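You operate a simulated robot arm through the tools that you are given. There is no shell and no other tool. Be economical: measure what you need, move in short steps, check, and stop when the job is done.

You run a simulated robot arm. Do the job below in one go: nothing can be reset, and whatever is moved stays where it is left.

JOB
Set grind and feed by the purple card, then start mill and feed.
Fine: blue lever for grind, orange slide for feed.

The check looks at the end state, three seconds after you hand in, the way a careful person would. Anything else that was tipped, shoved, dropped, spilled or broken makes it a failure.

ROBOT AND FRAMES
A 6-joint arm with a two-finger parallel gripper on a trunk, on a base that drives. Base frame: it is fixed to the floor where the robot stands at the start and does not move with it; the origin is under the middle of the robot, x ahead of it, y to its left, z up. Readings come in mm, degrees, newtons and seconds.
With the tool pointing down near the work surface it reaches from about 100 to 580 mm from the robot's upright axis, wherever it stands. Its first joint turns from -166.0 to 166.0 degrees. Places, roughly: blue button [1000, -400, 1100]; blue lever [400, 0, 1300]; green button [900, -400, 1200]; green lever [1200, -400, 700]; green wheel [500, 700, 1000]; lower door wheel [600, 0, 800]; lower latch [600, 600, 700]; orange cap [1100, -300, 900]; orange slide [800, 0, 1300]; purple card [-250, 1250, 500]; teal cap [100, 900, 1100]; upper door wheel [600, 0, 1000]; upper latch [600, 600, 1100]; yellow cap [0, 800, 900]; yellow lever [1000, -300, 500]. Payload 4.1 kg.
Tool frame: the origin (TCP) lies between the finger pads and is the grasp point; the fingertips stand 23 mm ahead of it; z points along the fingers, y is the line along which they close. Largest opening 94 mm; finger width 38, thickness 10; the body of the gripper, 54 by 96 mm, starts 39 mm behind the TCP.
Orientation is that of the tool frame in the base frame, as a unit quaternion [x, y, z, w]. With the fingers straight down and closing along the base's y, the tool's x points along the base's -x, its y along +y and its z along -z.

CONTROLS
- The arm moves only by the tool drive_tool. Its argument "deltas" is a list of rows, each an object of numbers (a shift or turn left out is 0, a gripper value left out holds the last): "x", "y", "z": the shift along the tool's x, y, z in units of 25 mm (1.0 is 25 mm); "ax", "ay", "az": the turn, a rotation vector about the tool's x, y, z in units of 4 degrees (1.0 is 4 degrees); "claw": the finger opening in mm, from 0 to 94. In form: [{"x": .., "y": .., "z": .., "ax": .., "ay": .., "az": .., "claw": ..}, ...]. A call has 1 to 20 rows; each row shifts and turns the commanded pose from where the row before left it, along the tool's axes as they then stand. A call with a number of a shift or a turn outside -1 to 1 is refused whole. Rows are played at 5 a second. More than 50 mm and 8.6 degrees between two rows, or a gripper value outside its range, and nothing of the call is played. Where a pose cannot be reached the arm comes as near as it can. A force on the tool above 60 N (or 10 N above the force at the start of the call, whichever is more), or a blocked arm, ends the call early, and 0.2 s more pass. Each finger travels about 45 mm/s and halts on what it meets, pressing with about 27 N; the grip force reading is that of the motor and also rises with nothing between the fingers. The clock runs only during rows and for 0.2 s after the last one: add rows that do not move to give the fingers time. It gives the time, the measured TCP pose, the force on the tool (base axes), the opening and the grip force at its end, in the units of the frame above (readings bear some noise), with the torque about the TCP (base axes, N m) and any sound that the robot's microphone picked up.
- Cameras (640 x 400 px; columns grow to the right, rows downward): "scene" is now at [22.1, 128.1, 1568.8]; the picture's right is [-0.43, -0.90, 0.00], its down [-0.45, 0.22, -0.87] and it looks along [0.78, -0.37, -0.50] (base axes); focal length 251 px, centre (320, 200). "wrist" rides on the gripper at [86, 16, -74] in the tool frame; the picture's right is [-0.18, 0.98, 0.00], its down [-0.58, -0.11, -0.81] and it looks along [-0.79, -0.15, 0.59] (tool axes); focal length 243 px, centre (320, 200). There is no depth. A picture from a camera that has moved, and an enlarged one, comes with that camera's place and axes in the base frame and with its lens.
- grab_frame(camera): a new picture of that camera. No time passes.
- slide_trunk(by): slides the trunk up (or, below 0, down) by that many mm; the arm and the scene camera ride with it, the base frame stays. It gives what a move gives, with no picture.
- steer(legs): drives the robot by 1 to 6 legs, each [ahead, turn to the left] in mm and degrees, along the robot's own axes; the way and the turn of a leg run together, so that a leg with both is an arc; at most 1500 mm and 180 degrees a leg. The arm and the cameras ride along, it lands a little off, and it stops where it bumps. It gives what a move gives.
- pan_tilt(pan, tilt): turns the head with the scene camera to pan (to the left, within 155 degrees either way) and tilt (down, from -29 to 69), counted from straight ahead of the robot. It gives what a move gives.
- inspect(camera, box): a new picture of the part [left, top, right, bottom] of that camera's present view, enlarged. No time passes.
- close_job(): hands the job in; it is judged then, once.

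Work in short steps. Places have to be worked out from the pictures, the camera data and where the tool is seen: move nearer, look again, correct. Check each grasp and each placing, and mend what went wrong. You have 120 turns and 98 pictures in all, those below and enlarged ones among them. Open the gripper and draw the arm clear of the work before you hand the job in, unless the task says otherwise; then end with one line.

The tools are called after "Request:" as a command line: name --argument value ..., lists and objects as JSON in quotes. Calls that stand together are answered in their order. drive_tool: Moves the arm, as the interface text tells. Its arguments: {"type":"object","properties":{"deltas":{"type":"array"}},"required":["deltas"]} The other tools are called the same way: slide_trunk (by) slides the trunk up or down; steer (legs) drives the base; pan_tilt (pan, tilt) turns the head that bears the scene camera; grab_frame (camera) takes a picture; inspect (camera, box) takes an enlarged picture of a part of a camera's view; close_job () hands the job in.

At the start:

```text
time_s: 0.0
eef_pos: [297.9, -0.9, 1385.6]
ee_rot: [0.0, 1.0, 0.0, 0.0]
wrist_force: [-0.5, -0.3, -0.1]
torque: [0.0, 0.0, -0.01]
opening: 93.9
grasp_force: 0.0
trunk travel left (down, up): [-511.0, 79.0]
robot x, y, heading: [0.9, -1.2, -0.1]
head pan, tilt: [-25.5, 30.0]
```

scene: 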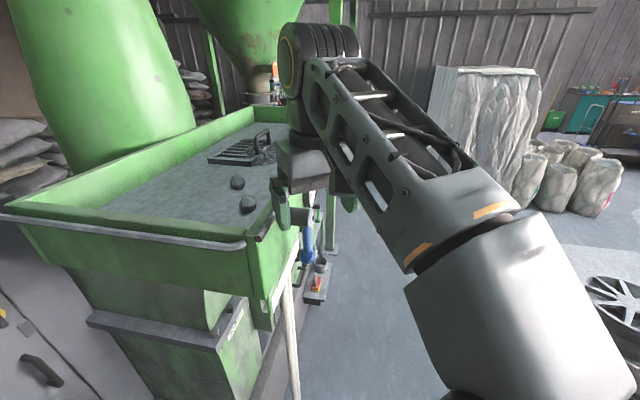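
wrist: 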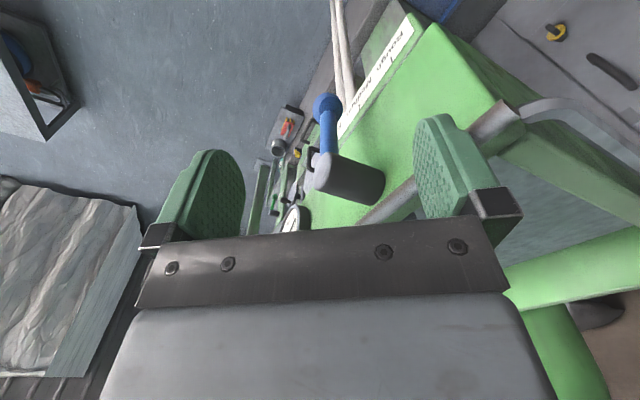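

I look first for the purple card to the left, by turning the head.

Request:
pan_tilt --pan 104 --tilt 40

Request:
grab_frame --camera "scene"

```text
time_s: 2.1
eef_pos: [298.2, -0.4, 1383.5]
ee_rot: [0.0, 1.0, 0.0, 0.0]
wrist_force: [-0.3, 0.0, -0.2]
torque: [0.02, 0.0, 0.02]
opening: 94.1
grasp_force: 0.0
trunk travel left (down, up): [-511.0, 79.0]
robot x, y, heading: [-1.1, -1.1, 0.3]
head pan, tilt: [104.0, 40.0]
```

```text
95 pictures are left
camera scene: at [-80.1, 249.6, 1553.5], right [0.97, 0.24, 0.0], down [0.16, -0.62, -0.77], along [-0.18, 0.74, -0.64], focal length 251 px, centre (320, 200)
```

scene: 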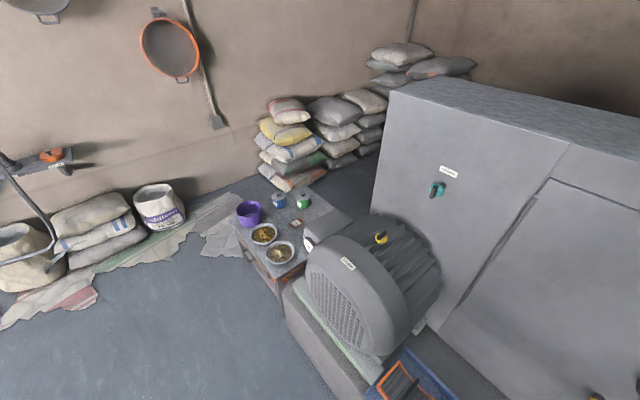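

The table with a purple tub and bowls is where the card should be; I enlarge it, plus the caps.

Request:
inspect --camera "scene" --box '[220, 180, 350, 280]'

Request:
inspect --camera "scene" --box '[300, 150, 500, 300]'

```text
4.00 times, centred on (285, 230) of scene
camera zoom: at [-80.1, 249.6, 1553.5], right [0.97, 0.24, 0.0], down [0.16, -0.62, -0.77], along [-0.18, 0.74, -0.64], focal length 1003 px, centre (460, 80)
```

zoom: 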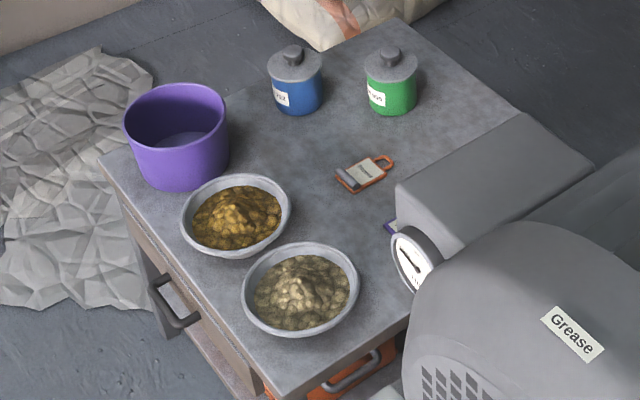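

```text
2.67 times, centred on (400, 225) of scene
camera zoom: at [-80.1, 249.6, 1553.5], right [0.97, 0.24, 0.0], down [0.16, -0.62, -0.77], along [-0.18, 0.74, -0.64], focal length 669 px, centre (107, 133)
```

zoom: 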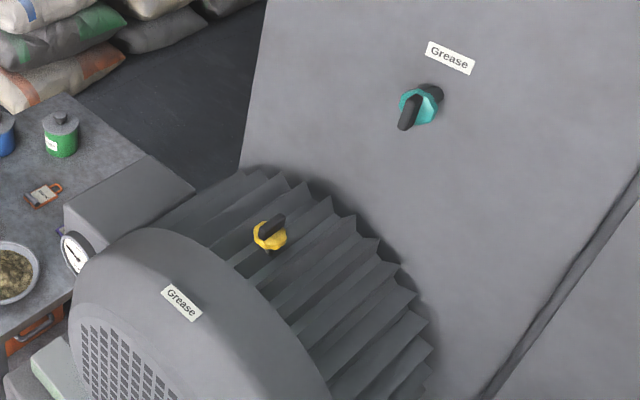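

A purple corner peeks out behind the motor's box; I need another viewpoint. First I look at the floor behind and to the left.

Request:
pan_tilt --pan 155 --tilt 40

Request:
grab_frame --camera "scene"

Request:
pan_tilt --pan -140 --tilt 40

Request:
grab_frame --camera "scene"

Request:
pan_tilt --pan 45 --tilt 45

Request:
grab_frame --camera "scene"

```text
time_s: 3.3
eef_pos: [297.2, -1.1, 1385.1]
ee_rot: [0.0, 1.0, 0.001, 0.0]
wrist_force: [-0.6, 1.0, 0.6]
torque: [0.01, 0.02, -0.01]
opening: 94.1
grasp_force: 0.1
trunk travel left (down, up): [-511.0, 79.0]
robot x, y, heading: [-1.2, -1.8, 0.1]
head pan, tilt: [154.7, 40.0]
```

```text
92 pictures are left
camera scene: at [-136.4, 203.5, 1553.5], right [0.43, 0.9, 0.0], down [0.58, -0.28, -0.77], along [-0.69, 0.33, -0.64], focal length 251 px, centre (320, 200)
```

scene: 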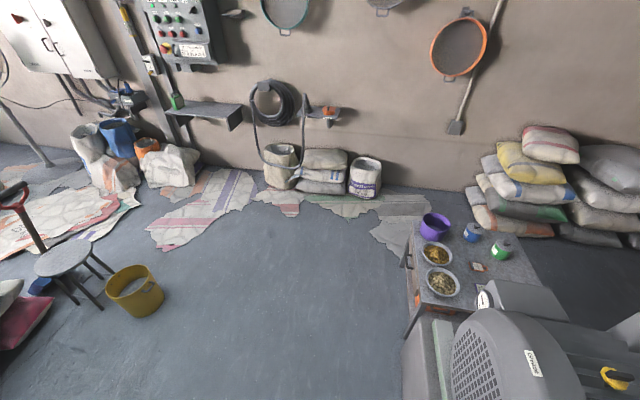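

```text
time_s: 7.3
eef_pos: [298.2, -1.0, 1385.5]
ee_rot: [0.0, 1.0, 0.0, 0.0]
wrist_force: [0.5, 0.0, 0.9]
torque: [-0.02, 0.05, -0.02]
opening: 94.0
grasp_force: 0.0
trunk travel left (down, up): [-511.0, 79.0]
robot x, y, heading: [-1.8, 2.6, 0.2]
head pan, tilt: [-140.0, 40.0]
```

```text
91 pictures are left
camera scene: at [-124.7, 112.4, 1553.5], right [-0.64, 0.77, 0.0], down [0.49, 0.41, -0.77], along [-0.59, -0.49, -0.64], focal length 251 px, centre (320, 200)
```

scene: 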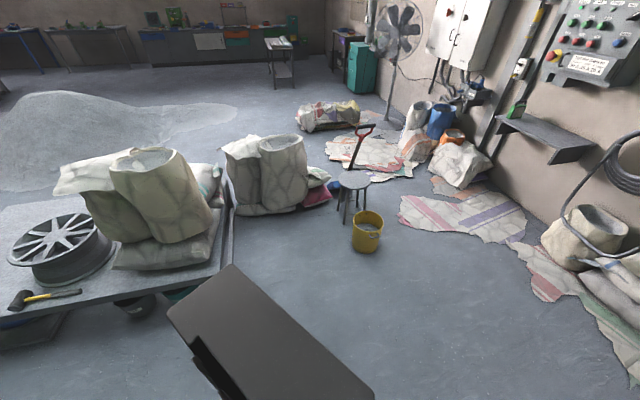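

```text
time_s: 10.1
eef_pos: [297.6, -1.4, 1384.7]
ee_rot: [0.0, 1.0, 0.0, 0.0]
wrist_force: [-0.2, 0.3, -0.2]
torque: [0.01, 0.0, 0.01]
opening: 93.9
grasp_force: 0.2
trunk travel left (down, up): [-511.0, 79.0]
robot x, y, heading: [1.0, 2.9, -0.2]
head pan, tilt: [45.0, 45.0]
```

```text
90 pictures are left
camera scene: at [-2.0, 224.6, 1546.2], right [0.71, -0.71, 0.0], down [-0.5, -0.5, -0.71], along [0.5, 0.5, -0.71], focal length 251 px, centre (320, 200)
```

scene: 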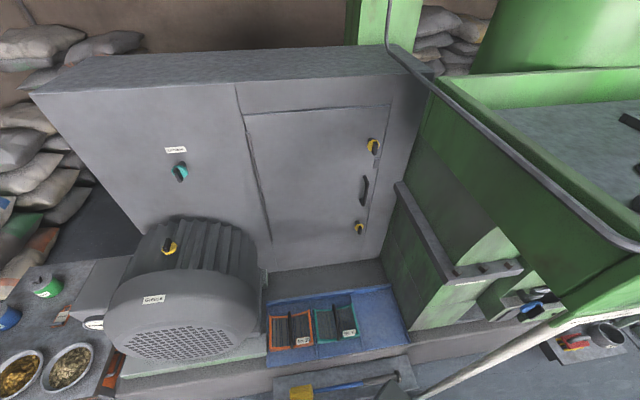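

Floor behind is clear to about -1200 x. I back up 500 mm and look again at the card.

Request:
steer --legs '[[-550, 0]]'

Request:
pan_tilt --pan 70 --tilt 40

Request:
grab_frame --camera "scene"

```text
time_s: 13.2
eef_pos: [-255.4, -0.7, 1385.4]
ee_rot: [0.0, 1.0, 0.0, 0.0]
wrist_force: [0.0, -0.3, 0.1]
torque: [0.01, -0.01, 0.01]
opening: 93.9
grasp_force: 0.0
trunk travel left (down, up): [-511.0, 79.0]
robot x, y, heading: [-550.5, 1.2, 0.0]
head pan, tilt: [45.0, 45.0]
```

```text
time_s: 14.1
eef_pos: [-254.1, -1.3, 1384.6]
ee_rot: [0.0, 1.0, 0.0, -0.001]
wrist_force: [0.7, 0.2, 0.3]
torque: [-0.05, -0.01, 0.0]
opening: 93.9
grasp_force: 0.0
trunk travel left (down, up): [-511.0, 79.0]
robot x, y, heading: [-553.5, -1.4, 0.1]
head pan, tilt: [70.0, 40.0]
```

```text
89 pictures are left
camera scene: at [-582.0, 246.8, 1553.5], right [0.94, -0.34, 0.0], down [-0.22, -0.6, -0.77], along [0.26, 0.72, -0.64], focal length 251 px, centre (320, 200)
```

scene: 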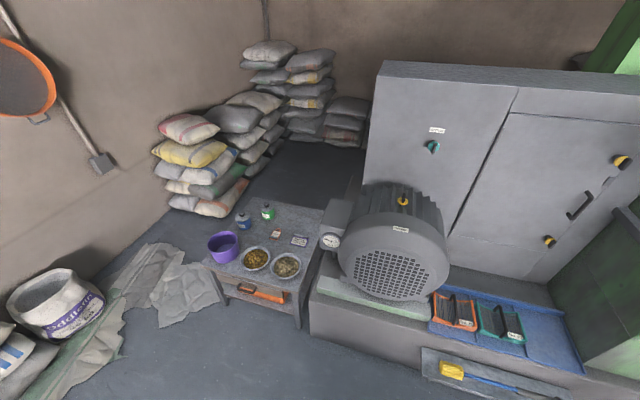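

Now the card is in view near (299,240).

Request:
inspect --camera "scene" --box '[284, 230, 316, 250]'

Request:
inspect --camera "scene" --box '[200, 190, 360, 290]'

Request:
inspect --camera "scene" --box '[420, 130, 640, 390]'

```text
16.00 times, centred on (300, 240) of scene
camera zoom: at [-582.0, 246.8, 1553.5], right [0.94, -0.34, 0.0], down [-0.22, -0.6, -0.77], along [0.26, 0.72, -0.64], focal length 4013 px, centre (640, -440)
```

zoom: 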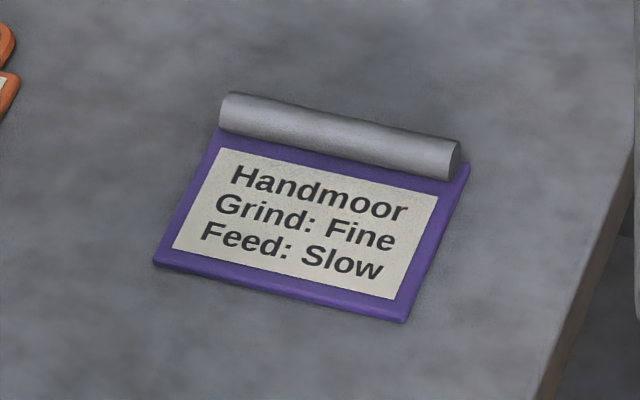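

```text
4.00 times, centred on (280, 240) of scene
camera zoom: at [-582.0, 246.8, 1553.5], right [0.94, -0.34, 0.0], down [-0.22, -0.6, -0.77], along [0.26, 0.72, -0.64], focal length 1003 px, centre (480, 40)
```

zoom: 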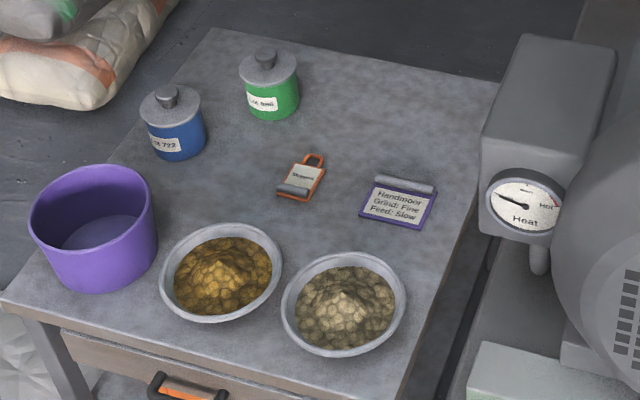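

```text
1.54 times, centred on (530, 260) of scene
camera zoom: at [-582.0, 246.8, 1553.5], right [0.94, -0.34, 0.0], down [-0.22, -0.6, -0.77], along [0.26, 0.72, -0.64], focal length 386 px, centre (-3, 108)
```

zoom: 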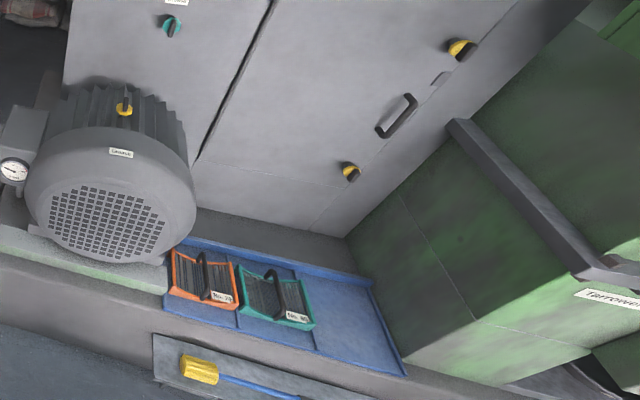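

Card: Grind Fine, Feed Slow. Now I read the orange tag, and look ahead at the machine's controls.

Request:
inspect --camera "scene" --box '[266, 224, 290, 244]'

Request:
pan_tilt --pan -15 --tilt 20

Request:
grab_frame --camera "scene"

Request:
grab_frame --camera "wrist"

```text
16.00 times, centred on (278, 234) of scene
camera zoom: at [-582.0, 246.8, 1553.5], right [0.94, -0.34, 0.0], down [-0.22, -0.6, -0.77], along [0.26, 0.72, -0.64], focal length 4013 px, centre (992, -344)
```

zoom: 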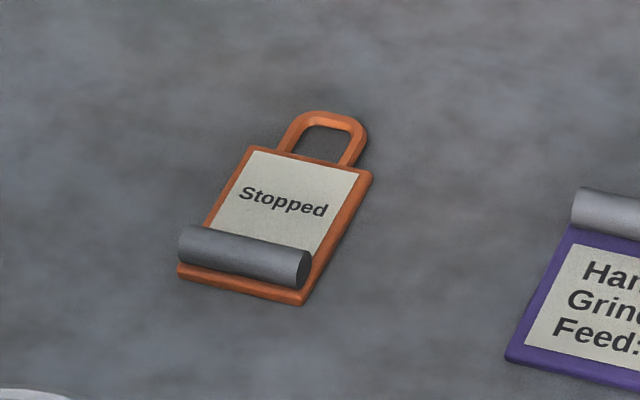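

```text
time_s: 15.7
eef_pos: [-253.4, -2.3, 1385.4]
ee_rot: [-0.002, 1.0, -0.001, 0.0]
wrist_force: [0.7, 0.1, 0.0]
torque: [0.02, 0.01, -0.03]
opening: 93.9
grasp_force: 0.0
trunk travel left (down, up): [-511.0, 79.0]
robot x, y, heading: [-554.5, -0.8, 0.1]
head pan, tilt: [-15.0, 20.0]
```

```text
84 pictures are left
camera scene: at [-521.1, 142.9, 1584.9], right [-0.26, -0.97, 0.0], down [-0.33, 0.09, -0.94], along [0.91, -0.24, -0.34], focal length 251 px, centre (320, 200)
```

scene: 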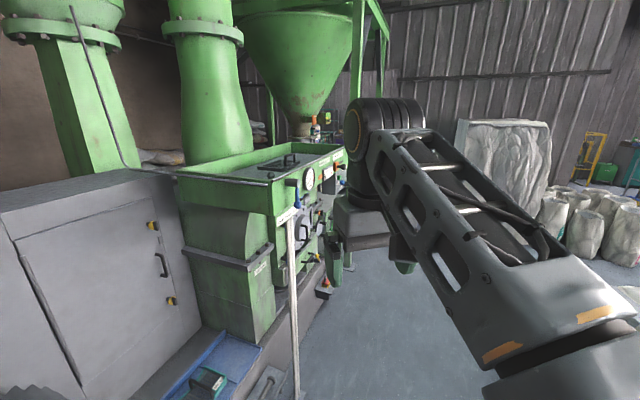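

```text
83 pictures are left
camera wrist: at [-339.8, 16.5, 1458.9], right [0.18, 0.98, 0.0], down [0.58, -0.11, 0.81], along [0.79, -0.15, -0.59], focal length 243 px, centre (320, 200)
```

wrist: 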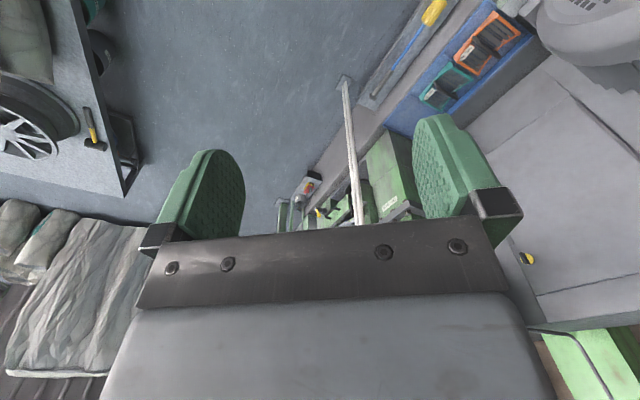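

I check the floor to the right for a route to the control face (it faces -y).

Request:
pan_tilt --pan -55 --tilt 35

Request:
grab_frame --camera "scene"

Request:
pan_tilt --pan -10 --tilt 35

Request:
inspect --camera "scene" --box '[200, 50, 400, 350]'

```text
time_s: 16.8
eef_pos: [-254.0, -2.0, 1384.9]
ee_rot: [0.0, 1.0, -0.001, 0.0]
wrist_force: [0.5, 0.1, -0.4]
torque: [0.0, -0.01, 0.01]
opening: 94.0
grasp_force: 0.0
trunk travel left (down, up): [-511.0, 79.0]
robot x, y, heading: [-552.6, -1.0, -0.2]
head pan, tilt: [-55.0, 35.0]
```

```text
82 pictures are left
camera scene: at [-560.5, 94.8, 1561.1], right [-0.82, -0.57, 0.0], down [-0.33, 0.47, -0.82], along [0.47, -0.67, -0.57], focal length 251 px, centre (320, 200)
```

scene: 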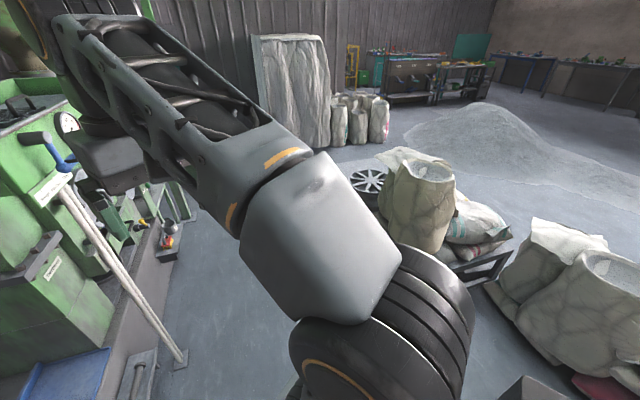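

```text
time_s: 17.9
eef_pos: [-253.5, -1.3, 1384.5]
ee_rot: [0.0, 1.0, -0.001, 0.0]
wrist_force: [0.0, 0.2, -0.3]
torque: [0.0, -0.02, 0.0]
opening: 94.2
grasp_force: 0.1
trunk travel left (down, up): [-511.0, 79.0]
robot x, y, heading: [-550.7, -1.4, -0.1]
head pan, tilt: [-10.0, 35.0]
```

```text
1.33 times, centred on (300, 200) of scene
camera zoom: at [-524.4, 151.6, 1561.0], right [-0.17, -0.98, 0.0], down [-0.56, 0.1, -0.82], along [0.81, -0.14, -0.57], focal length 334 px, centre (347, 200)
```

zoom: 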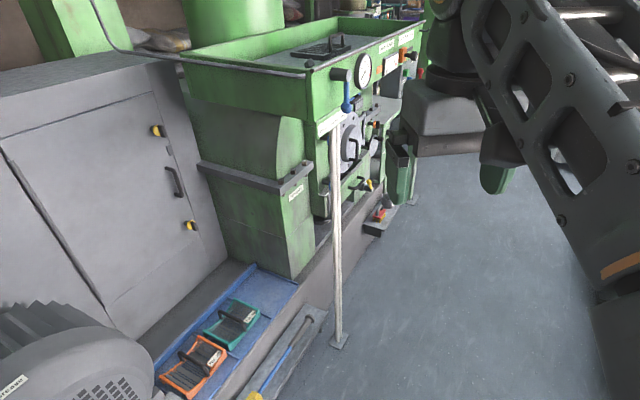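

The floor is open along the control side. I drive to about (470,-720) and face +y to view the controls.

Request:
steer --legs '[[0, -35], [1300, 0], [0, 125]]'

Request:
pan_tilt --pan 0 --tilt 30

Request:
grab_frame --camera "scene"

Request:
grab_frame --camera "wrist"

```text
time_s: 31.5
eef_pos: [508.7, -471.6, 1385.5]
ee_rot: [0.711, -0.703, 0.0, 0.0]
wrist_force: [1.0, 0.1, -0.7]
torque: [-0.03, 0.02, 0.0]
opening: 93.9
grasp_force: 0.1
trunk travel left (down, up): [-511.0, 79.0]
robot x, y, heading: [514.0, -774.2, 90.9]
head pan, tilt: [-10.0, 35.0]
```

```text
time_s: 32.2
eef_pos: [508.4, -471.4, 1385.1]
ee_rot: [0.71, -0.704, -0.001, 0.001]
wrist_force: [-0.1, 0.4, -0.7]
torque: [0.0, 0.02, -0.01]
opening: 94.0
grasp_force: 0.0
trunk travel left (down, up): [-511.0, 79.0]
robot x, y, heading: [510.0, -769.0, 90.6]
head pan, tilt: [0.0, 30.0]
```

```text
80 pictures are left
camera scene: at [345.0, -740.2, 1568.8], right [1.0, 0.01, 0.0], down [0.01, -0.5, -0.87], along [-0.01, 0.87, -0.5], focal length 251 px, centre (320, 200)
```

scene: 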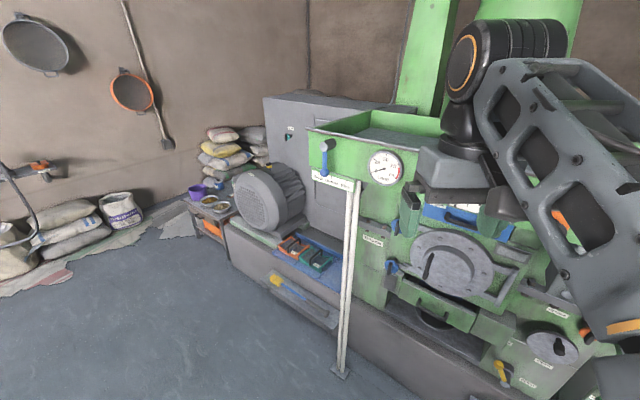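

```text
79 pictures are left
camera wrist: at [494.3, -557.0, 1458.9], right [-0.98, 0.17, 0.0], down [0.1, 0.58, 0.81], along [0.14, 0.79, -0.59], focal length 243 px, centre (320, 200)
```

wrist: 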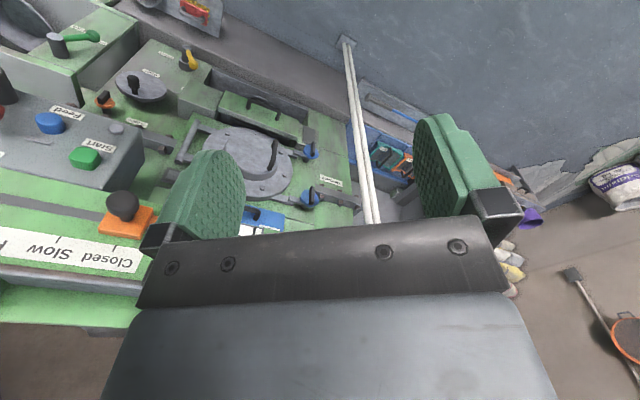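

I zoom in on the controls visible in both cameras.

Request:
inspect --camera "scene" --box '[300, 120, 430, 210]'

Request:
inspect --camera "wrist" --box '[0, 0, 260, 290]'

Request:
inspect --camera "scene" --box '[340, 180, 620, 400]'

```text
4.44 times, centred on (365, 165) of scene
camera zoom: at [345.0, -740.2, 1568.8], right [1.0, 0.01, 0.0], down [0.01, -0.5, -0.87], along [-0.01, 0.87, -0.5], focal length 1115 px, centre (120, 356)
```

zoom: 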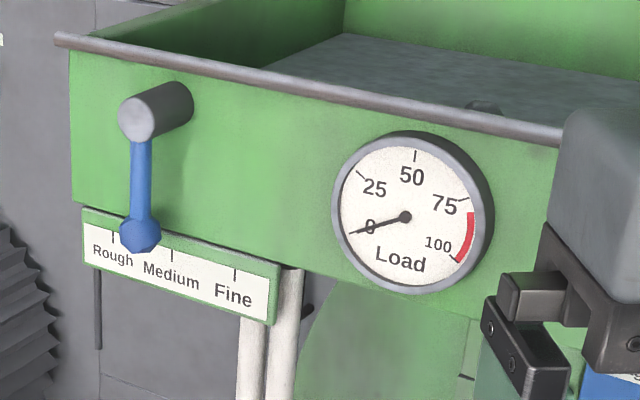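

```text
1.38 times, centred on (130, 145) of wrist
camera zoom: at [494.3, -557.0, 1458.9], right [-0.98, 0.17, 0.0], down [0.1, 0.58, 0.81], along [0.14, 0.79, -0.59], focal length 335 px, centre (582, 276)
```

zoom: 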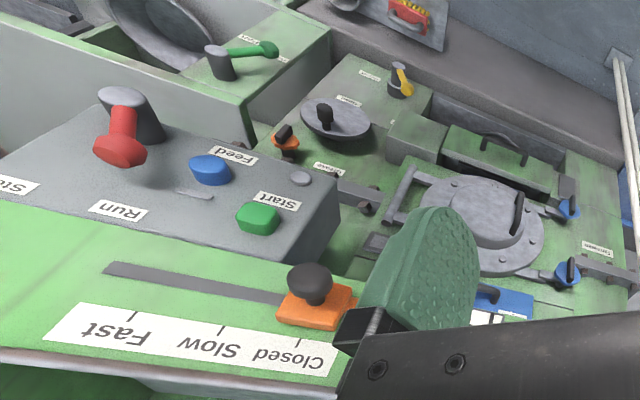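

```text
1.82 times, centred on (480, 290) of scene
camera zoom: at [345.0, -740.2, 1568.8], right [1.0, 0.01, 0.0], down [0.01, -0.5, -0.87], along [-0.01, 0.87, -0.5], focal length 456 px, centre (29, 36)
```

zoom: 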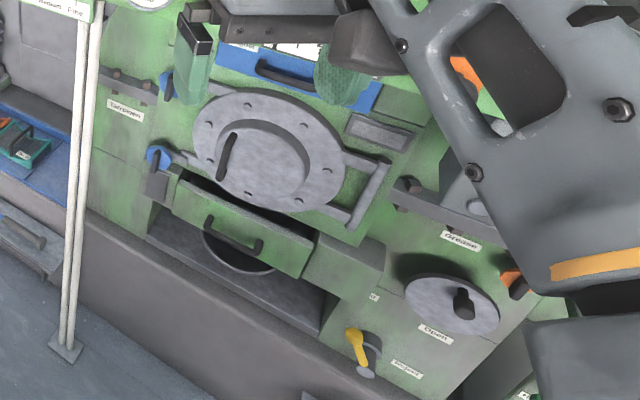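

I turn to face +x so the head can view the console to my left with the arm out of the way.

Request:
steer --legs '[[0, -90], [350, 0]]'

Request:
pan_tilt --pan 75 --tilt 30

Request:
grab_frame --camera "scene"

```text
time_s: 38.3
eef_pos: [1164.6, -761.3, 1384.0]
ee_rot: [-0.007, 1.0, 0.0, 0.0]
wrist_force: [0.1, 0.1, -0.8]
torque: [-0.01, 0.02, -0.03]
opening: 94.4
grasp_force: 0.2
trunk travel left (down, up): [-511.0, 79.0]
robot x, y, heading: [867.1, -766.9, 0.7]
head pan, tilt: [0.0, 30.0]
```

```text
time_s: 39.8
eef_pos: [1165.1, -760.0, 1384.6]
ee_rot: [-0.007, 1.0, -0.001, 0.0]
wrist_force: [0.3, 0.1, 0.3]
torque: [-0.01, -0.01, 0.02]
opening: 93.8
grasp_force: 0.0
trunk travel left (down, up): [-511.0, 79.0]
robot x, y, heading: [869.0, -762.8, 0.7]
head pan, tilt: [75.0, 30.0]
```

```text
75 pictures are left
camera scene: at [827.2, -510.2, 1568.8], right [0.97, -0.25, 0.0], down [-0.12, -0.48, -0.87], along [0.21, 0.84, -0.5], focal length 251 px, centre (320, 200)
```

scene: 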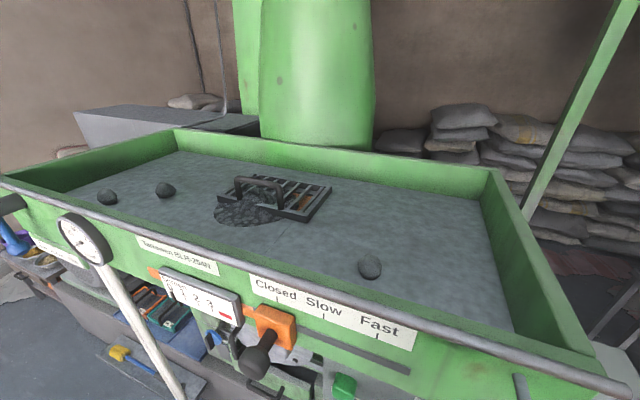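

I tilt further down for the console and door.

Request:
pan_tilt --pan 65 --tilt 62

Request:
grab_frame --camera "scene"

Request:
inspect --camera "scene" --box '[220, 80, 540, 280]'

```text
time_s: 40.7
eef_pos: [1164.8, -761.9, 1385.0]
ee_rot: [-0.007, 1.0, 0.0, 0.0]
wrist_force: [-0.4, 0.1, -0.7]
torque: [-0.02, -0.05, -0.01]
opening: 94.3
grasp_force: 0.0
trunk travel left (down, up): [-511.0, 79.0]
robot x, y, heading: [869.2, -764.0, 0.7]
head pan, tilt: [65.0, 62.0]
```

```text
74 pictures are left
camera scene: at [831.3, -539.2, 1524.5], right [0.91, -0.41, 0.0], down [-0.36, -0.81, -0.47], along [0.19, 0.43, -0.88], focal length 251 px, centre (320, 200)
```

scene: 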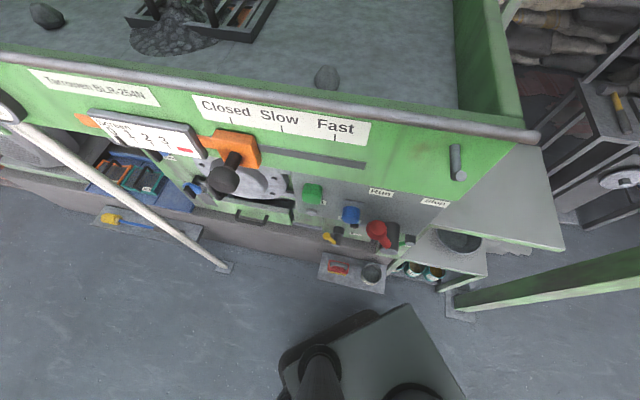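

```text
2.00 times, centred on (380, 180) of scene
camera zoom: at [831.3, -539.2, 1524.5], right [0.91, -0.41, 0.0], down [-0.36, -0.81, -0.47], along [0.19, 0.43, -0.88], focal length 502 px, centre (200, 240)
```

zoom: 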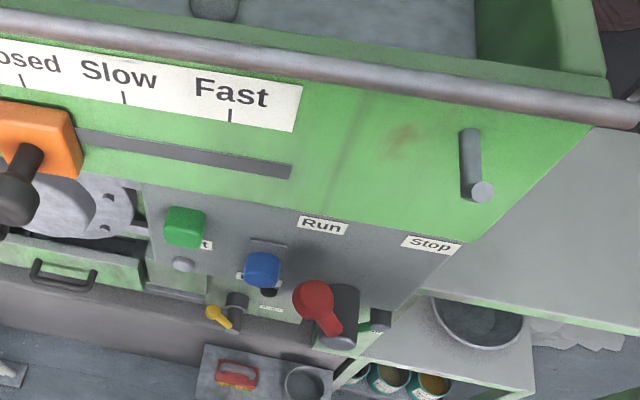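

I step away to (870,-1020) and lower the trunk to see the face straight on.

Request:
steer --legs '[[0, -60], [300, 0], [0, 60], [-100, 0]]'

Request:
slide_trunk --by -350

Request:
pan_tilt --pan 85 --tilt 12

Request:
grab_frame --camera "scene"

```text
time_s: 48.9
eef_pos: [1216.0, -1023.5, 1385.6]
ee_rot: [-0.011, 1.0, 0.0, 0.0]
wrist_force: [-0.5, 0.4, -0.2]
torque: [0.01, -0.01, 0.01]
opening: 93.9
grasp_force: 0.1
trunk travel left (down, up): [-511.0, 79.0]
robot x, y, heading: [918.9, -1029.2, 1.1]
head pan, tilt: [65.0, 62.0]
```

```text
time_s: 52.3
eef_pos: [1216.2, -1023.9, 1033.9]
ee_rot: [-0.011, 1.0, 0.0, 0.0]
wrist_force: [-0.1, 0.3, -0.3]
torque: [0.01, 0.0, -0.03]
opening: 93.9
grasp_force: 0.1
trunk travel left (down, up): [-161.0, 429.0]
robot x, y, heading: [919.5, -1031.3, 1.3]
head pan, tilt: [65.0, 62.0]
```

```text
time_s: 53.5
eef_pos: [1216.7, -1023.4, 1034.7]
ee_rot: [-0.01, 1.0, -0.001, 0.0]
wrist_force: [0.0, 1.0, -0.2]
torque: [0.01, 0.0, -0.01]
opening: 94.0
grasp_force: 0.1
trunk travel left (down, up): [-161.0, 429.0]
robot x, y, heading: [915.9, -1034.8, 1.3]
head pan, tilt: [85.0, 12.0]
```

```text
72 pictures are left
camera scene: at [861.9, -770.1, 1247.8], right [1.0, -0.07, 0.0], down [-0.01, -0.21, -0.98], along [0.07, 0.98, -0.21], focal length 251 px, centre (320, 200)
```

scene: 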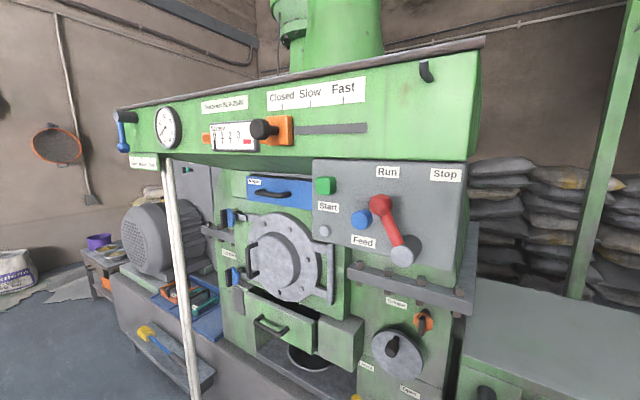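

Excellent view; I enlarge in pieces.

Request:
inspect --camera "scene" --box '[300, 150, 480, 270]'

Request:
inspect --camera "scene" --box '[190, 160, 370, 370]'

Request:
inspect --camera "scene" --box '[190, 70, 390, 170]'

Request:
inspect --camera "scene" --box '[340, 270, 520, 400]'

```text
3.33 times, centred on (390, 210) of scene
camera zoom: at [861.9, -770.1, 1247.8], right [1.0, -0.07, 0.0], down [-0.01, -0.21, -0.98], along [0.07, 0.98, -0.21], focal length 836 px, centre (87, 167)
```

zoom: 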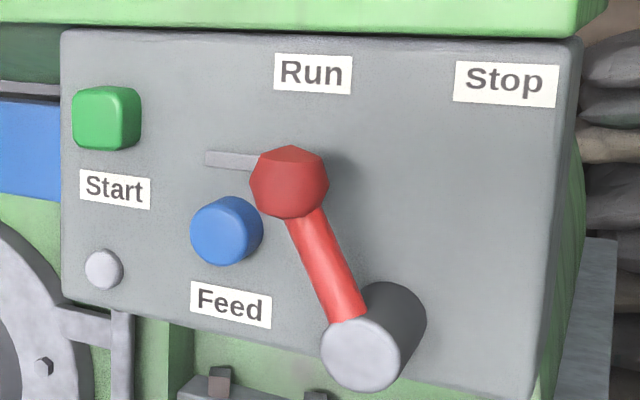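

```text
1.90 times, centred on (280, 265) of scene
camera zoom: at [861.9, -770.1, 1247.8], right [1.0, -0.07, 0.0], down [-0.01, -0.21, -0.98], along [0.07, 0.98, -0.21], focal length 478 px, centre (396, 76)
```

zoom: 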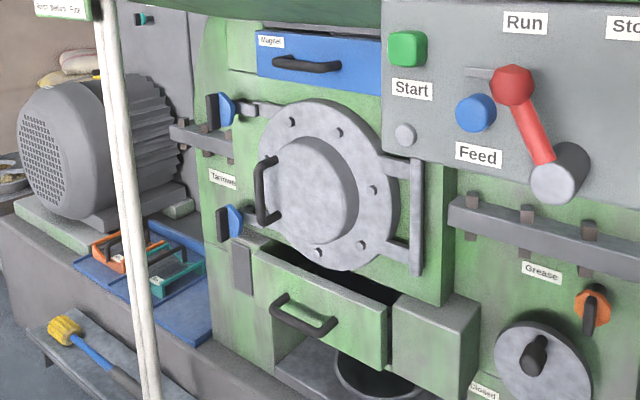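

```text
3.20 times, centred on (290, 120) of scene
camera zoom: at [861.9, -770.1, 1247.8], right [1.0, -0.07, 0.0], down [-0.01, -0.21, -0.98], along [0.07, 0.98, -0.21], focal length 803 px, centre (416, 456)
```

zoom: 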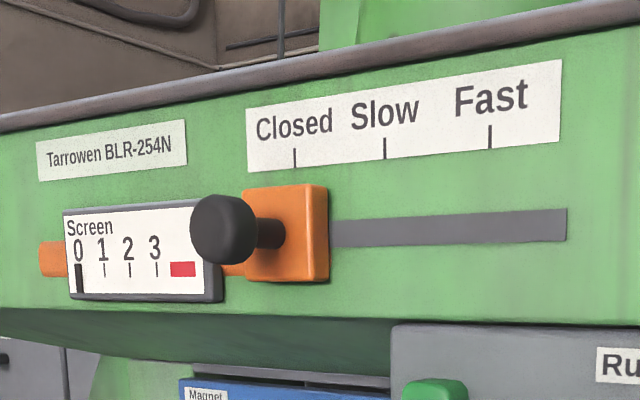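

```text
3.08 times, centred on (430, 335) of scene
camera zoom: at [861.9, -770.1, 1247.8], right [1.0, -0.07, 0.0], down [-0.01, -0.21, -0.98], along [0.07, 0.98, -0.21], focal length 772 px, centre (-18, -215)
```

zoom: 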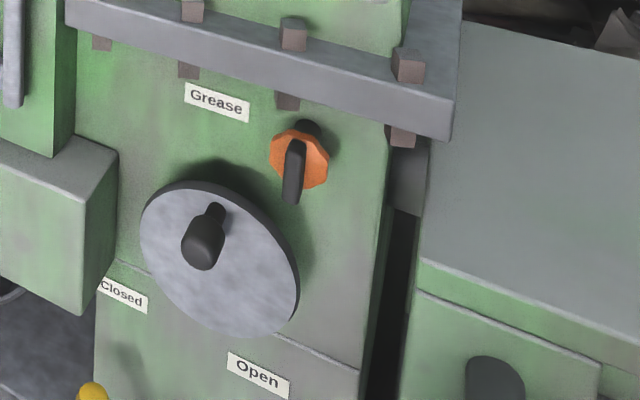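

Request:
inspect --camera "scene" --box '[215, 195, 345, 305]'

Request:
inspect --camera "scene" --box '[105, 90, 195, 180]'

```text
3.64 times, centred on (280, 250) of scene
camera zoom: at [861.9, -770.1, 1247.8], right [1.0, -0.07, 0.0], down [-0.01, -0.21, -0.98], along [0.07, 0.98, -0.21], focal length 912 px, centre (466, 18)
```

zoom: 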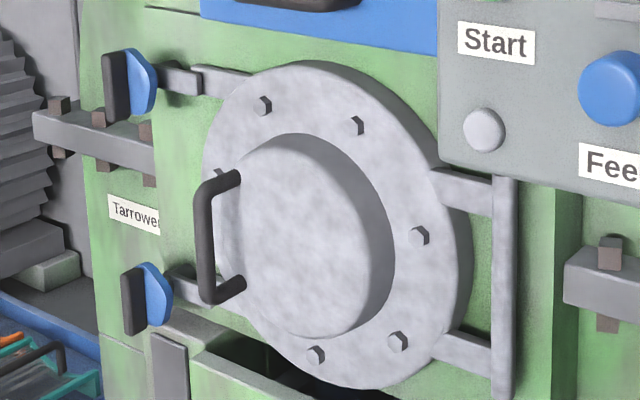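

```text
4.44 times, centred on (150, 135) of scene
camera zoom: at [861.9, -770.1, 1247.8], right [1.0, -0.07, 0.0], down [-0.01, -0.21, -0.98], along [0.07, 0.98, -0.21], focal length 1115 px, centre (1076, 489)
```

zoom: 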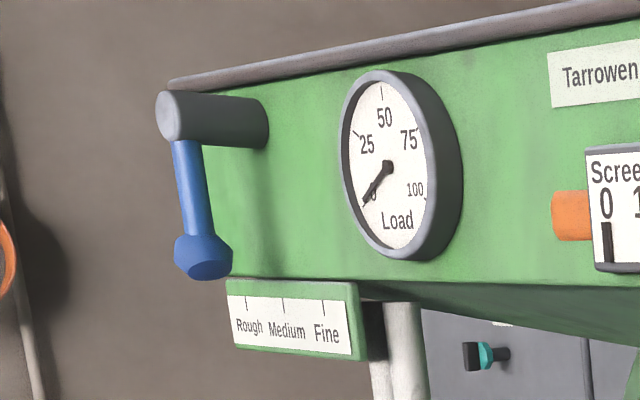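

The face is skewed: tangent ≈ (0.81,-0.58), outward normal ≈ (-0.58,-0.81). Blue lever hangs straight down (Medium) at about (350,-6,1245); slide is at Closed; Slow tick about (874,-345,1318). In the open here I bring the tool to horizontal, pointing ahead.

Request:
drive_tool --deltas '[{"x": -1, "claw": 0}, {"x": -1}, {"x": -1}, {"x": -1}, {"ay": -1}, {"ay": -1}, {"ay": -1}, {"ay": -1}, {"ay": -1}, {"ay": -1}, {"ay": -1}, {"ay": -1}, {"ay": -1}, {"ay": -1}, {"ay": -1}, {"ay": -1}, {"ay": -1}, {"ay": -1}, {"ay": -1}, {"ay": -1}]'

Request:
drive_tool --deltas '[{"ay": -1}, {"ay": -1}, {"ay": -1}, {"ay": -1}, {"ay": -1}, {"ay": -1}, {"ay": -0.5}, {}]'

```text
time_s: 57.9
eef_pos: [1334.2, -1020.4, 1021.0]
ee_rot: [-0.011, 0.861, 0.007, 0.508]
wrist_force: [-1.2, -0.1, 0.3]
torque: [0.0, 0.03, -0.01]
opening: 0.1
grasp_force: 27.3
trunk travel left (down, up): [-161.0, 429.0]
robot x, y, heading: [916.8, -1029.9, 1.1]
head pan, tilt: [85.0, 12.0]
stopped in row 20: the arm was blocked; the commanded pose is now the measured one
```

```text
time_s: 59.9
eef_pos: [1365.6, -1020.6, 981.4]
ee_rot: [-0.008, 0.761, 0.007, 0.648]
wrist_force: [-0.1, -0.5, -0.2]
torque: [0.01, 0.02, 0.02]
opening: 0.0
grasp_force: 27.2
trunk travel left (down, up): [-161.0, 429.0]
robot x, y, heading: [919.3, -1030.9, 1.1]
head pan, tilt: [85.0, 12.0]
stopped in row 8: the arm was blocked; the commanded pose is now the measured one
```

Tool is 9° short of horizontal, the wrist near a limit; raising the TCP relative to the trunk should flatten the forearm. I raise 100 mm and complete the turn.

Request:
drive_tool --deltas '[{"x": -1}, {"x": -1}, {"x": -1}, {"x": -1}, {"ay": -0.5}, {"ay": -0.5}, {"ay": -0.5}, {"ay": -0.5}, {"ay": -0.3}, {}]'

Request:
pan_tilt --pan -20 --tilt 20

Request:
grab_frame --camera "scene"

```text
time_s: 62.1
eef_pos: [1378.3, -1020.1, 1077.2]
ee_rot: [-0.007, 0.706, 0.007, 0.708]
wrist_force: [-0.3, -0.3, 0.2]
torque: [0.0, -0.01, 0.03]
opening: 0.0
grasp_force: 26.7
trunk travel left (down, up): [-161.0, 429.0]
robot x, y, heading: [915.6, -1029.6, 1.3]
head pan, tilt: [85.0, 12.0]
```

```text
time_s: 63.9
eef_pos: [1379.8, -1020.3, 1077.7]
ee_rot: [-0.007, 0.706, 0.007, 0.708]
wrist_force: [0.5, -0.3, -0.3]
torque: [0.01, 0.03, 0.01]
opening: 0.3
grasp_force: 26.9
trunk travel left (down, up): [-161.0, 429.0]
robot x, y, heading: [920.8, -1028.8, 1.3]
head pan, tilt: [-20.0, 20.0]
```

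```text
65 pictures are left
camera scene: at [943.9, -893.1, 1234.9], right [-0.32, -0.95, 0.0], down [-0.32, 0.11, -0.94], along [0.89, -0.3, -0.34], focal length 251 px, centre (320, 200)
```

scene: 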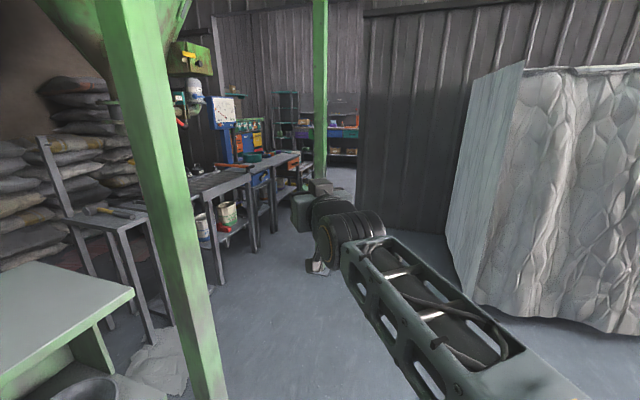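

Tool is horizontal, TCP 460 mm ahead. I drive backwards to a stance in front of the blue lever, robot axis about (0,-445), heading 54.5.

Request:
steer --legs '[[0, -33.7], [-1088, 0], [0, 87]]'

Request:
slide_trunk --by 165

Request:
pan_tilt --pan -5 --tilt 15

Request:
grab_frame --camera "scene"

Request:
grab_frame --camera "wrist"

```text
time_s: 74.8
eef_pos: [264.1, -86.0, 1078.0]
ee_rot: [-0.329, 0.625, 0.329, 0.627]
wrist_force: [0.4, 0.4, 0.3]
torque: [0.02, -0.03, -0.01]
opening: 0.1
grasp_force: 27.1
trunk travel left (down, up): [-161.0, 429.0]
robot x, y, heading: [-1.5, -470.4, 55.5]
head pan, tilt: [-20.0, 20.0]
```

```text
time_s: 76.6
eef_pos: [263.4, -85.7, 1242.3]
ee_rot: [-0.328, 0.626, 0.328, 0.627]
wrist_force: [0.0, -0.1, -0.2]
torque: [-0.01, 0.0, -0.02]
opening: 0.0
grasp_force: 26.7
trunk travel left (down, up): [-326.0, 264.0]
robot x, y, heading: [1.8, -463.0, 55.3]
head pan, tilt: [-20.0, 20.0]
```

```text
time_s: 77.4
eef_pos: [263.3, -86.7, 1241.7]
ee_rot: [-0.329, 0.625, 0.329, 0.627]
wrist_force: [-0.1, -0.7, 0.4]
torque: [0.06, -0.01, 0.0]
opening: 0.0
grasp_force: 26.7
trunk travel left (down, up): [-326.0, 264.0]
robot x, y, heading: [0.7, -463.8, 55.4]
head pan, tilt: [-5.0, 15.0]
```

```text
64 pictures are left
camera scene: at [-110.3, -347.8, 1408.0], right [0.77, -0.64, 0.0], down [-0.17, -0.2, -0.97], along [0.62, 0.74, -0.26], focal length 251 px, centre (320, 200)
```

scene: 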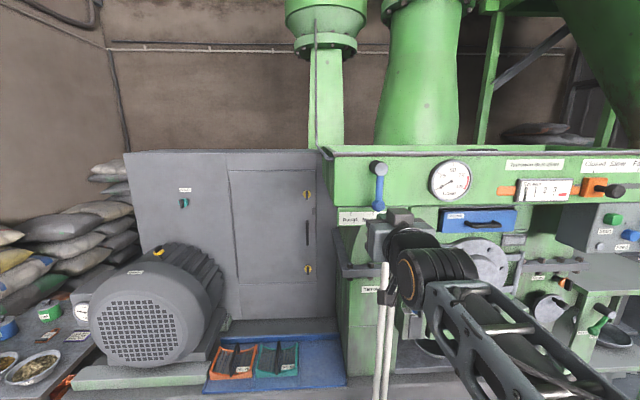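

```text
63 pictures are left
camera wrist: at [208.0, -136.6, 1155.3], right [-0.81, 0.56, 0.18], down [-0.37, -0.73, 0.58], along [0.46, 0.4, 0.79], focal length 243 px, centre (320, 200)
```

wrist: 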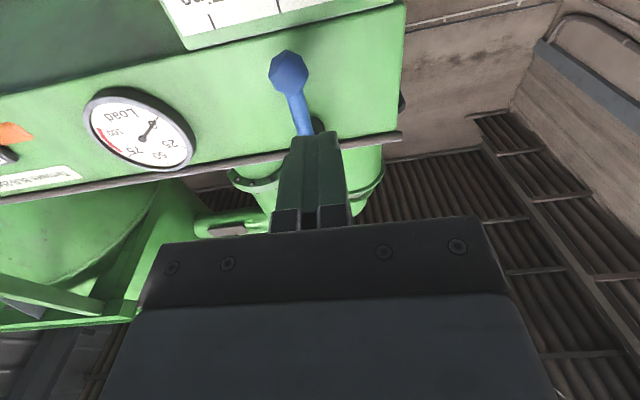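

Request:
inspect --camera "scene" --box '[330, 150, 430, 240]'

```text
4.44 times, centred on (380, 195) of scene
camera zoom: at [-110.3, -347.8, 1408.0], right [0.77, -0.64, 0.0], down [-0.17, -0.2, -0.97], along [0.62, 0.74, -0.26], focal length 1115 px, centre (53, 222)
```

zoom: 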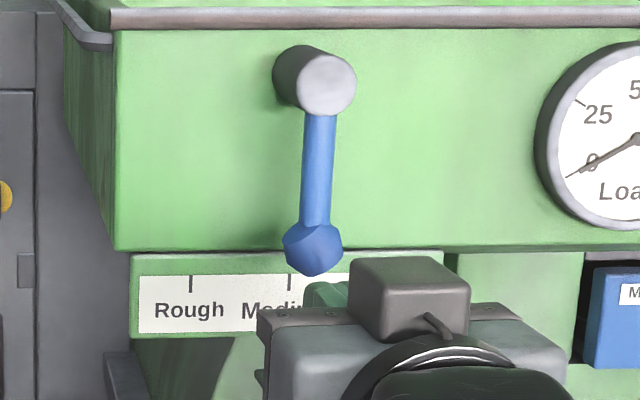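

Knob confirmed at (350,-4,1245); in tool terms 117 mm ahead, 24 mm right. I move to its left side with closed fingers, tips just past the knob centre.

Request:
drive_tool --deltas '[{"y": 0.75, "x": -0.12}, {"z": 1}, {"z": 1}, {"z": 1}, {"z": 0.9}, {}]'

Request:
inspect --camera "scene" --box '[330, 150, 430, 240]'

Request:
grab_frame --camera "wrist"

```text
time_s: 78.8
eef_pos: [310.9, -0.1, 1242.5]
ee_rot: [-0.328, 0.625, 0.328, 0.627]
wrist_force: [0.2, 0.2, 0.3]
torque: [0.01, 0.02, -0.03]
opening: 0.1
grasp_force: 27.3
out of reach, approached as far as the arm can: row 1
trunk travel left (down, up): [-326.0, 264.0]
robot x, y, heading: [-2.3, -466.3, 55.5]
head pan, tilt: [-5.0, 15.0]
```

```text
4.44 times, centred on (380, 195) of scene
camera zoom: at [-110.2, -347.6, 1408.0], right [0.77, -0.64, 0.0], down [-0.17, -0.2, -0.97], along [0.62, 0.74, -0.26], focal length 1115 px, centre (53, 222)
```

zoom: 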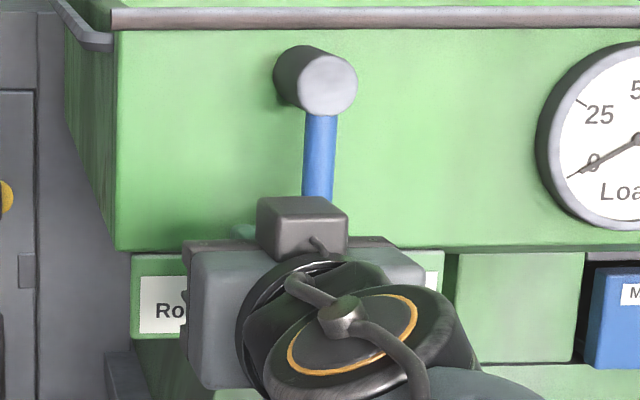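

```text
60 pictures are left
camera wrist: at [255.8, -51.0, 1154.8], right [-0.81, 0.56, 0.18], down [-0.37, -0.73, 0.58], along [0.46, 0.4, 0.79], focal length 243 px, centre (320, 200)
```

wrist: 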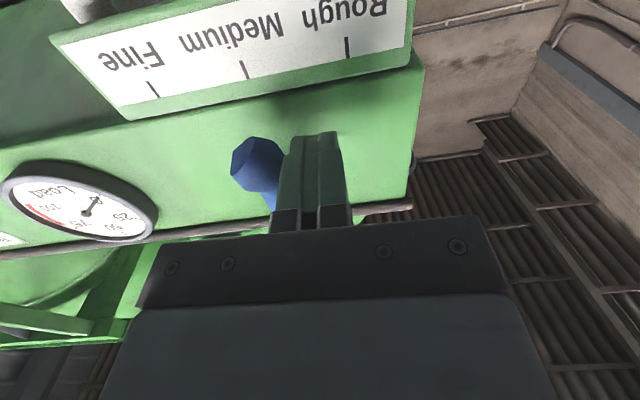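

Fingers are left of the knob with ~9 mm gap. I push right in small steps, rising slightly with the arc.

Request:
drive_tool --deltas '[{"y": -0.35}, {"y": -0.3}, {"y": -0.3, "x": -0.04}, {"y": -0.3, "x": -0.08}, {"y": -0.3, "x": -0.1}, {"y": -0.2, "x": -0.1}, {}]'

Request:
grab_frame --camera "wrist"

Request:
inspect --camera "scene" --box '[330, 150, 430, 240]'

```text
time_s: 80.4
eef_pos: [331.2, -13.4, 1243.5]
ee_rot: [-0.328, 0.633, 0.322, 0.623]
wrist_force: [-2.1, 1.2, -2.0]
torque: [0.01, 0.02, 0.01]
opening: 0.0
grasp_force: 27.2
out of reach, approached as far as the arm can: row 1, 2, 4, 5, 6
trunk travel left (down, up): [-326.0, 264.0]
robot x, y, heading: [0.7, -463.2, 55.7]
head pan, tilt: [-5.0, 15.0]
```

```text
59 pictures are left
camera wrist: at [273.9, -65.3, 1158.5], right [-0.8, 0.57, 0.18], down [-0.37, -0.71, 0.59], along [0.47, 0.41, 0.78], focal length 243 px, centre (320, 200)
```

wrist: 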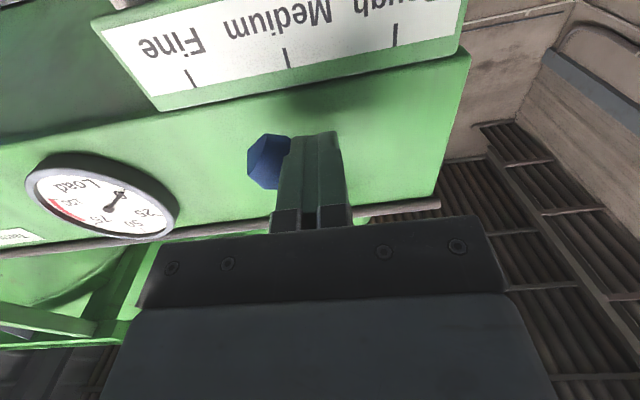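

```text
4.44 times, centred on (380, 195) of scene
camera zoom: at [-110.5, -347.5, 1408.0], right [0.77, -0.64, 0.0], down [-0.16, -0.2, -0.97], along [0.62, 0.74, -0.26], focal length 1115 px, centre (53, 222)
```

zoom: 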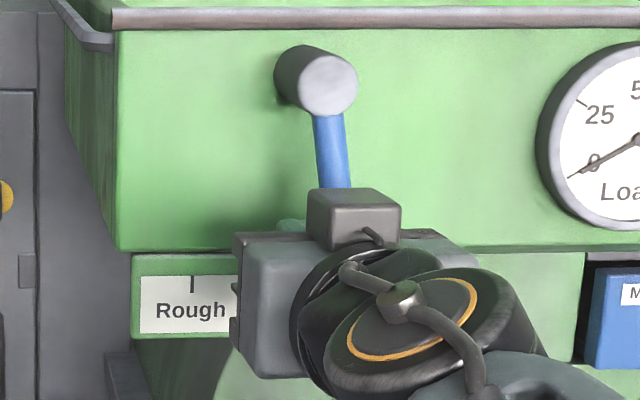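

Lever has moved halfway, but the arm reports being at its reach limit. I ease off, lower the trunk 60 mm and raise the arm equally to gain wrist room.

Request:
drive_tool --deltas '[{"y": 0.6}, {"z": -1}, {}]'

Request:
slide_trunk --by -70

Request:
drive_tool --deltas '[{"x": -1}, {"x": -1}, {"x": -0.8}, {}]'

Request:
inspect --camera "scene" --box '[330, 110, 430, 200]'

```text
time_s: 81.2
eef_pos: [311.6, -31.7, 1244.7]
ee_rot: [-0.328, 0.625, 0.328, 0.628]
wrist_force: [-0.3, -1.0, -0.1]
torque: [0.0, 0.01, 0.03]
opening: 0.1
grasp_force: 27.2
out of reach, approached as far as the arm can: row 1
trunk travel left (down, up): [-326.0, 264.0]
robot x, y, heading: [0.4, -466.2, 55.2]
head pan, tilt: [-5.0, 15.0]
```

```text
time_s: 82.3
eef_pos: [311.4, -31.1, 1175.7]
ee_rot: [-0.328, 0.625, 0.328, 0.628]
wrist_force: [-0.5, -0.4, 0.7]
torque: [0.02, -0.01, -0.01]
opening: 0.0
grasp_force: 27.0
trunk travel left (down, up): [-256.0, 334.0]
robot x, y, heading: [-0.4, -467.3, 55.4]
head pan, tilt: [-5.0, 15.0]
```

```text
time_s: 83.3
eef_pos: [310.8, -30.5, 1217.1]
ee_rot: [-0.329, 0.625, 0.33, 0.626]
wrist_force: [0.0, 0.7, 0.0]
torque: [0.0, -0.04, 0.02]
opening: 0.0
grasp_force: 26.9
out of reach, approached as far as the arm can: row 1, 2
trunk travel left (down, up): [-256.0, 334.0]
robot x, y, heading: [-0.6, -467.3, 55.2]
head pan, tilt: [-5.0, 15.0]
```

```text
4.44 times, centred on (380, 155) of scene
camera zoom: at [-110.3, -347.8, 1338.0], right [0.77, -0.64, 0.0], down [-0.16, -0.2, -0.97], along [0.62, 0.74, -0.26], focal length 1115 px, centre (53, 400)
```

zoom: 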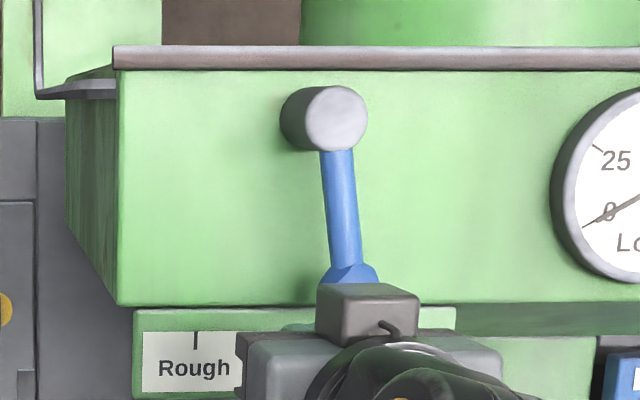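

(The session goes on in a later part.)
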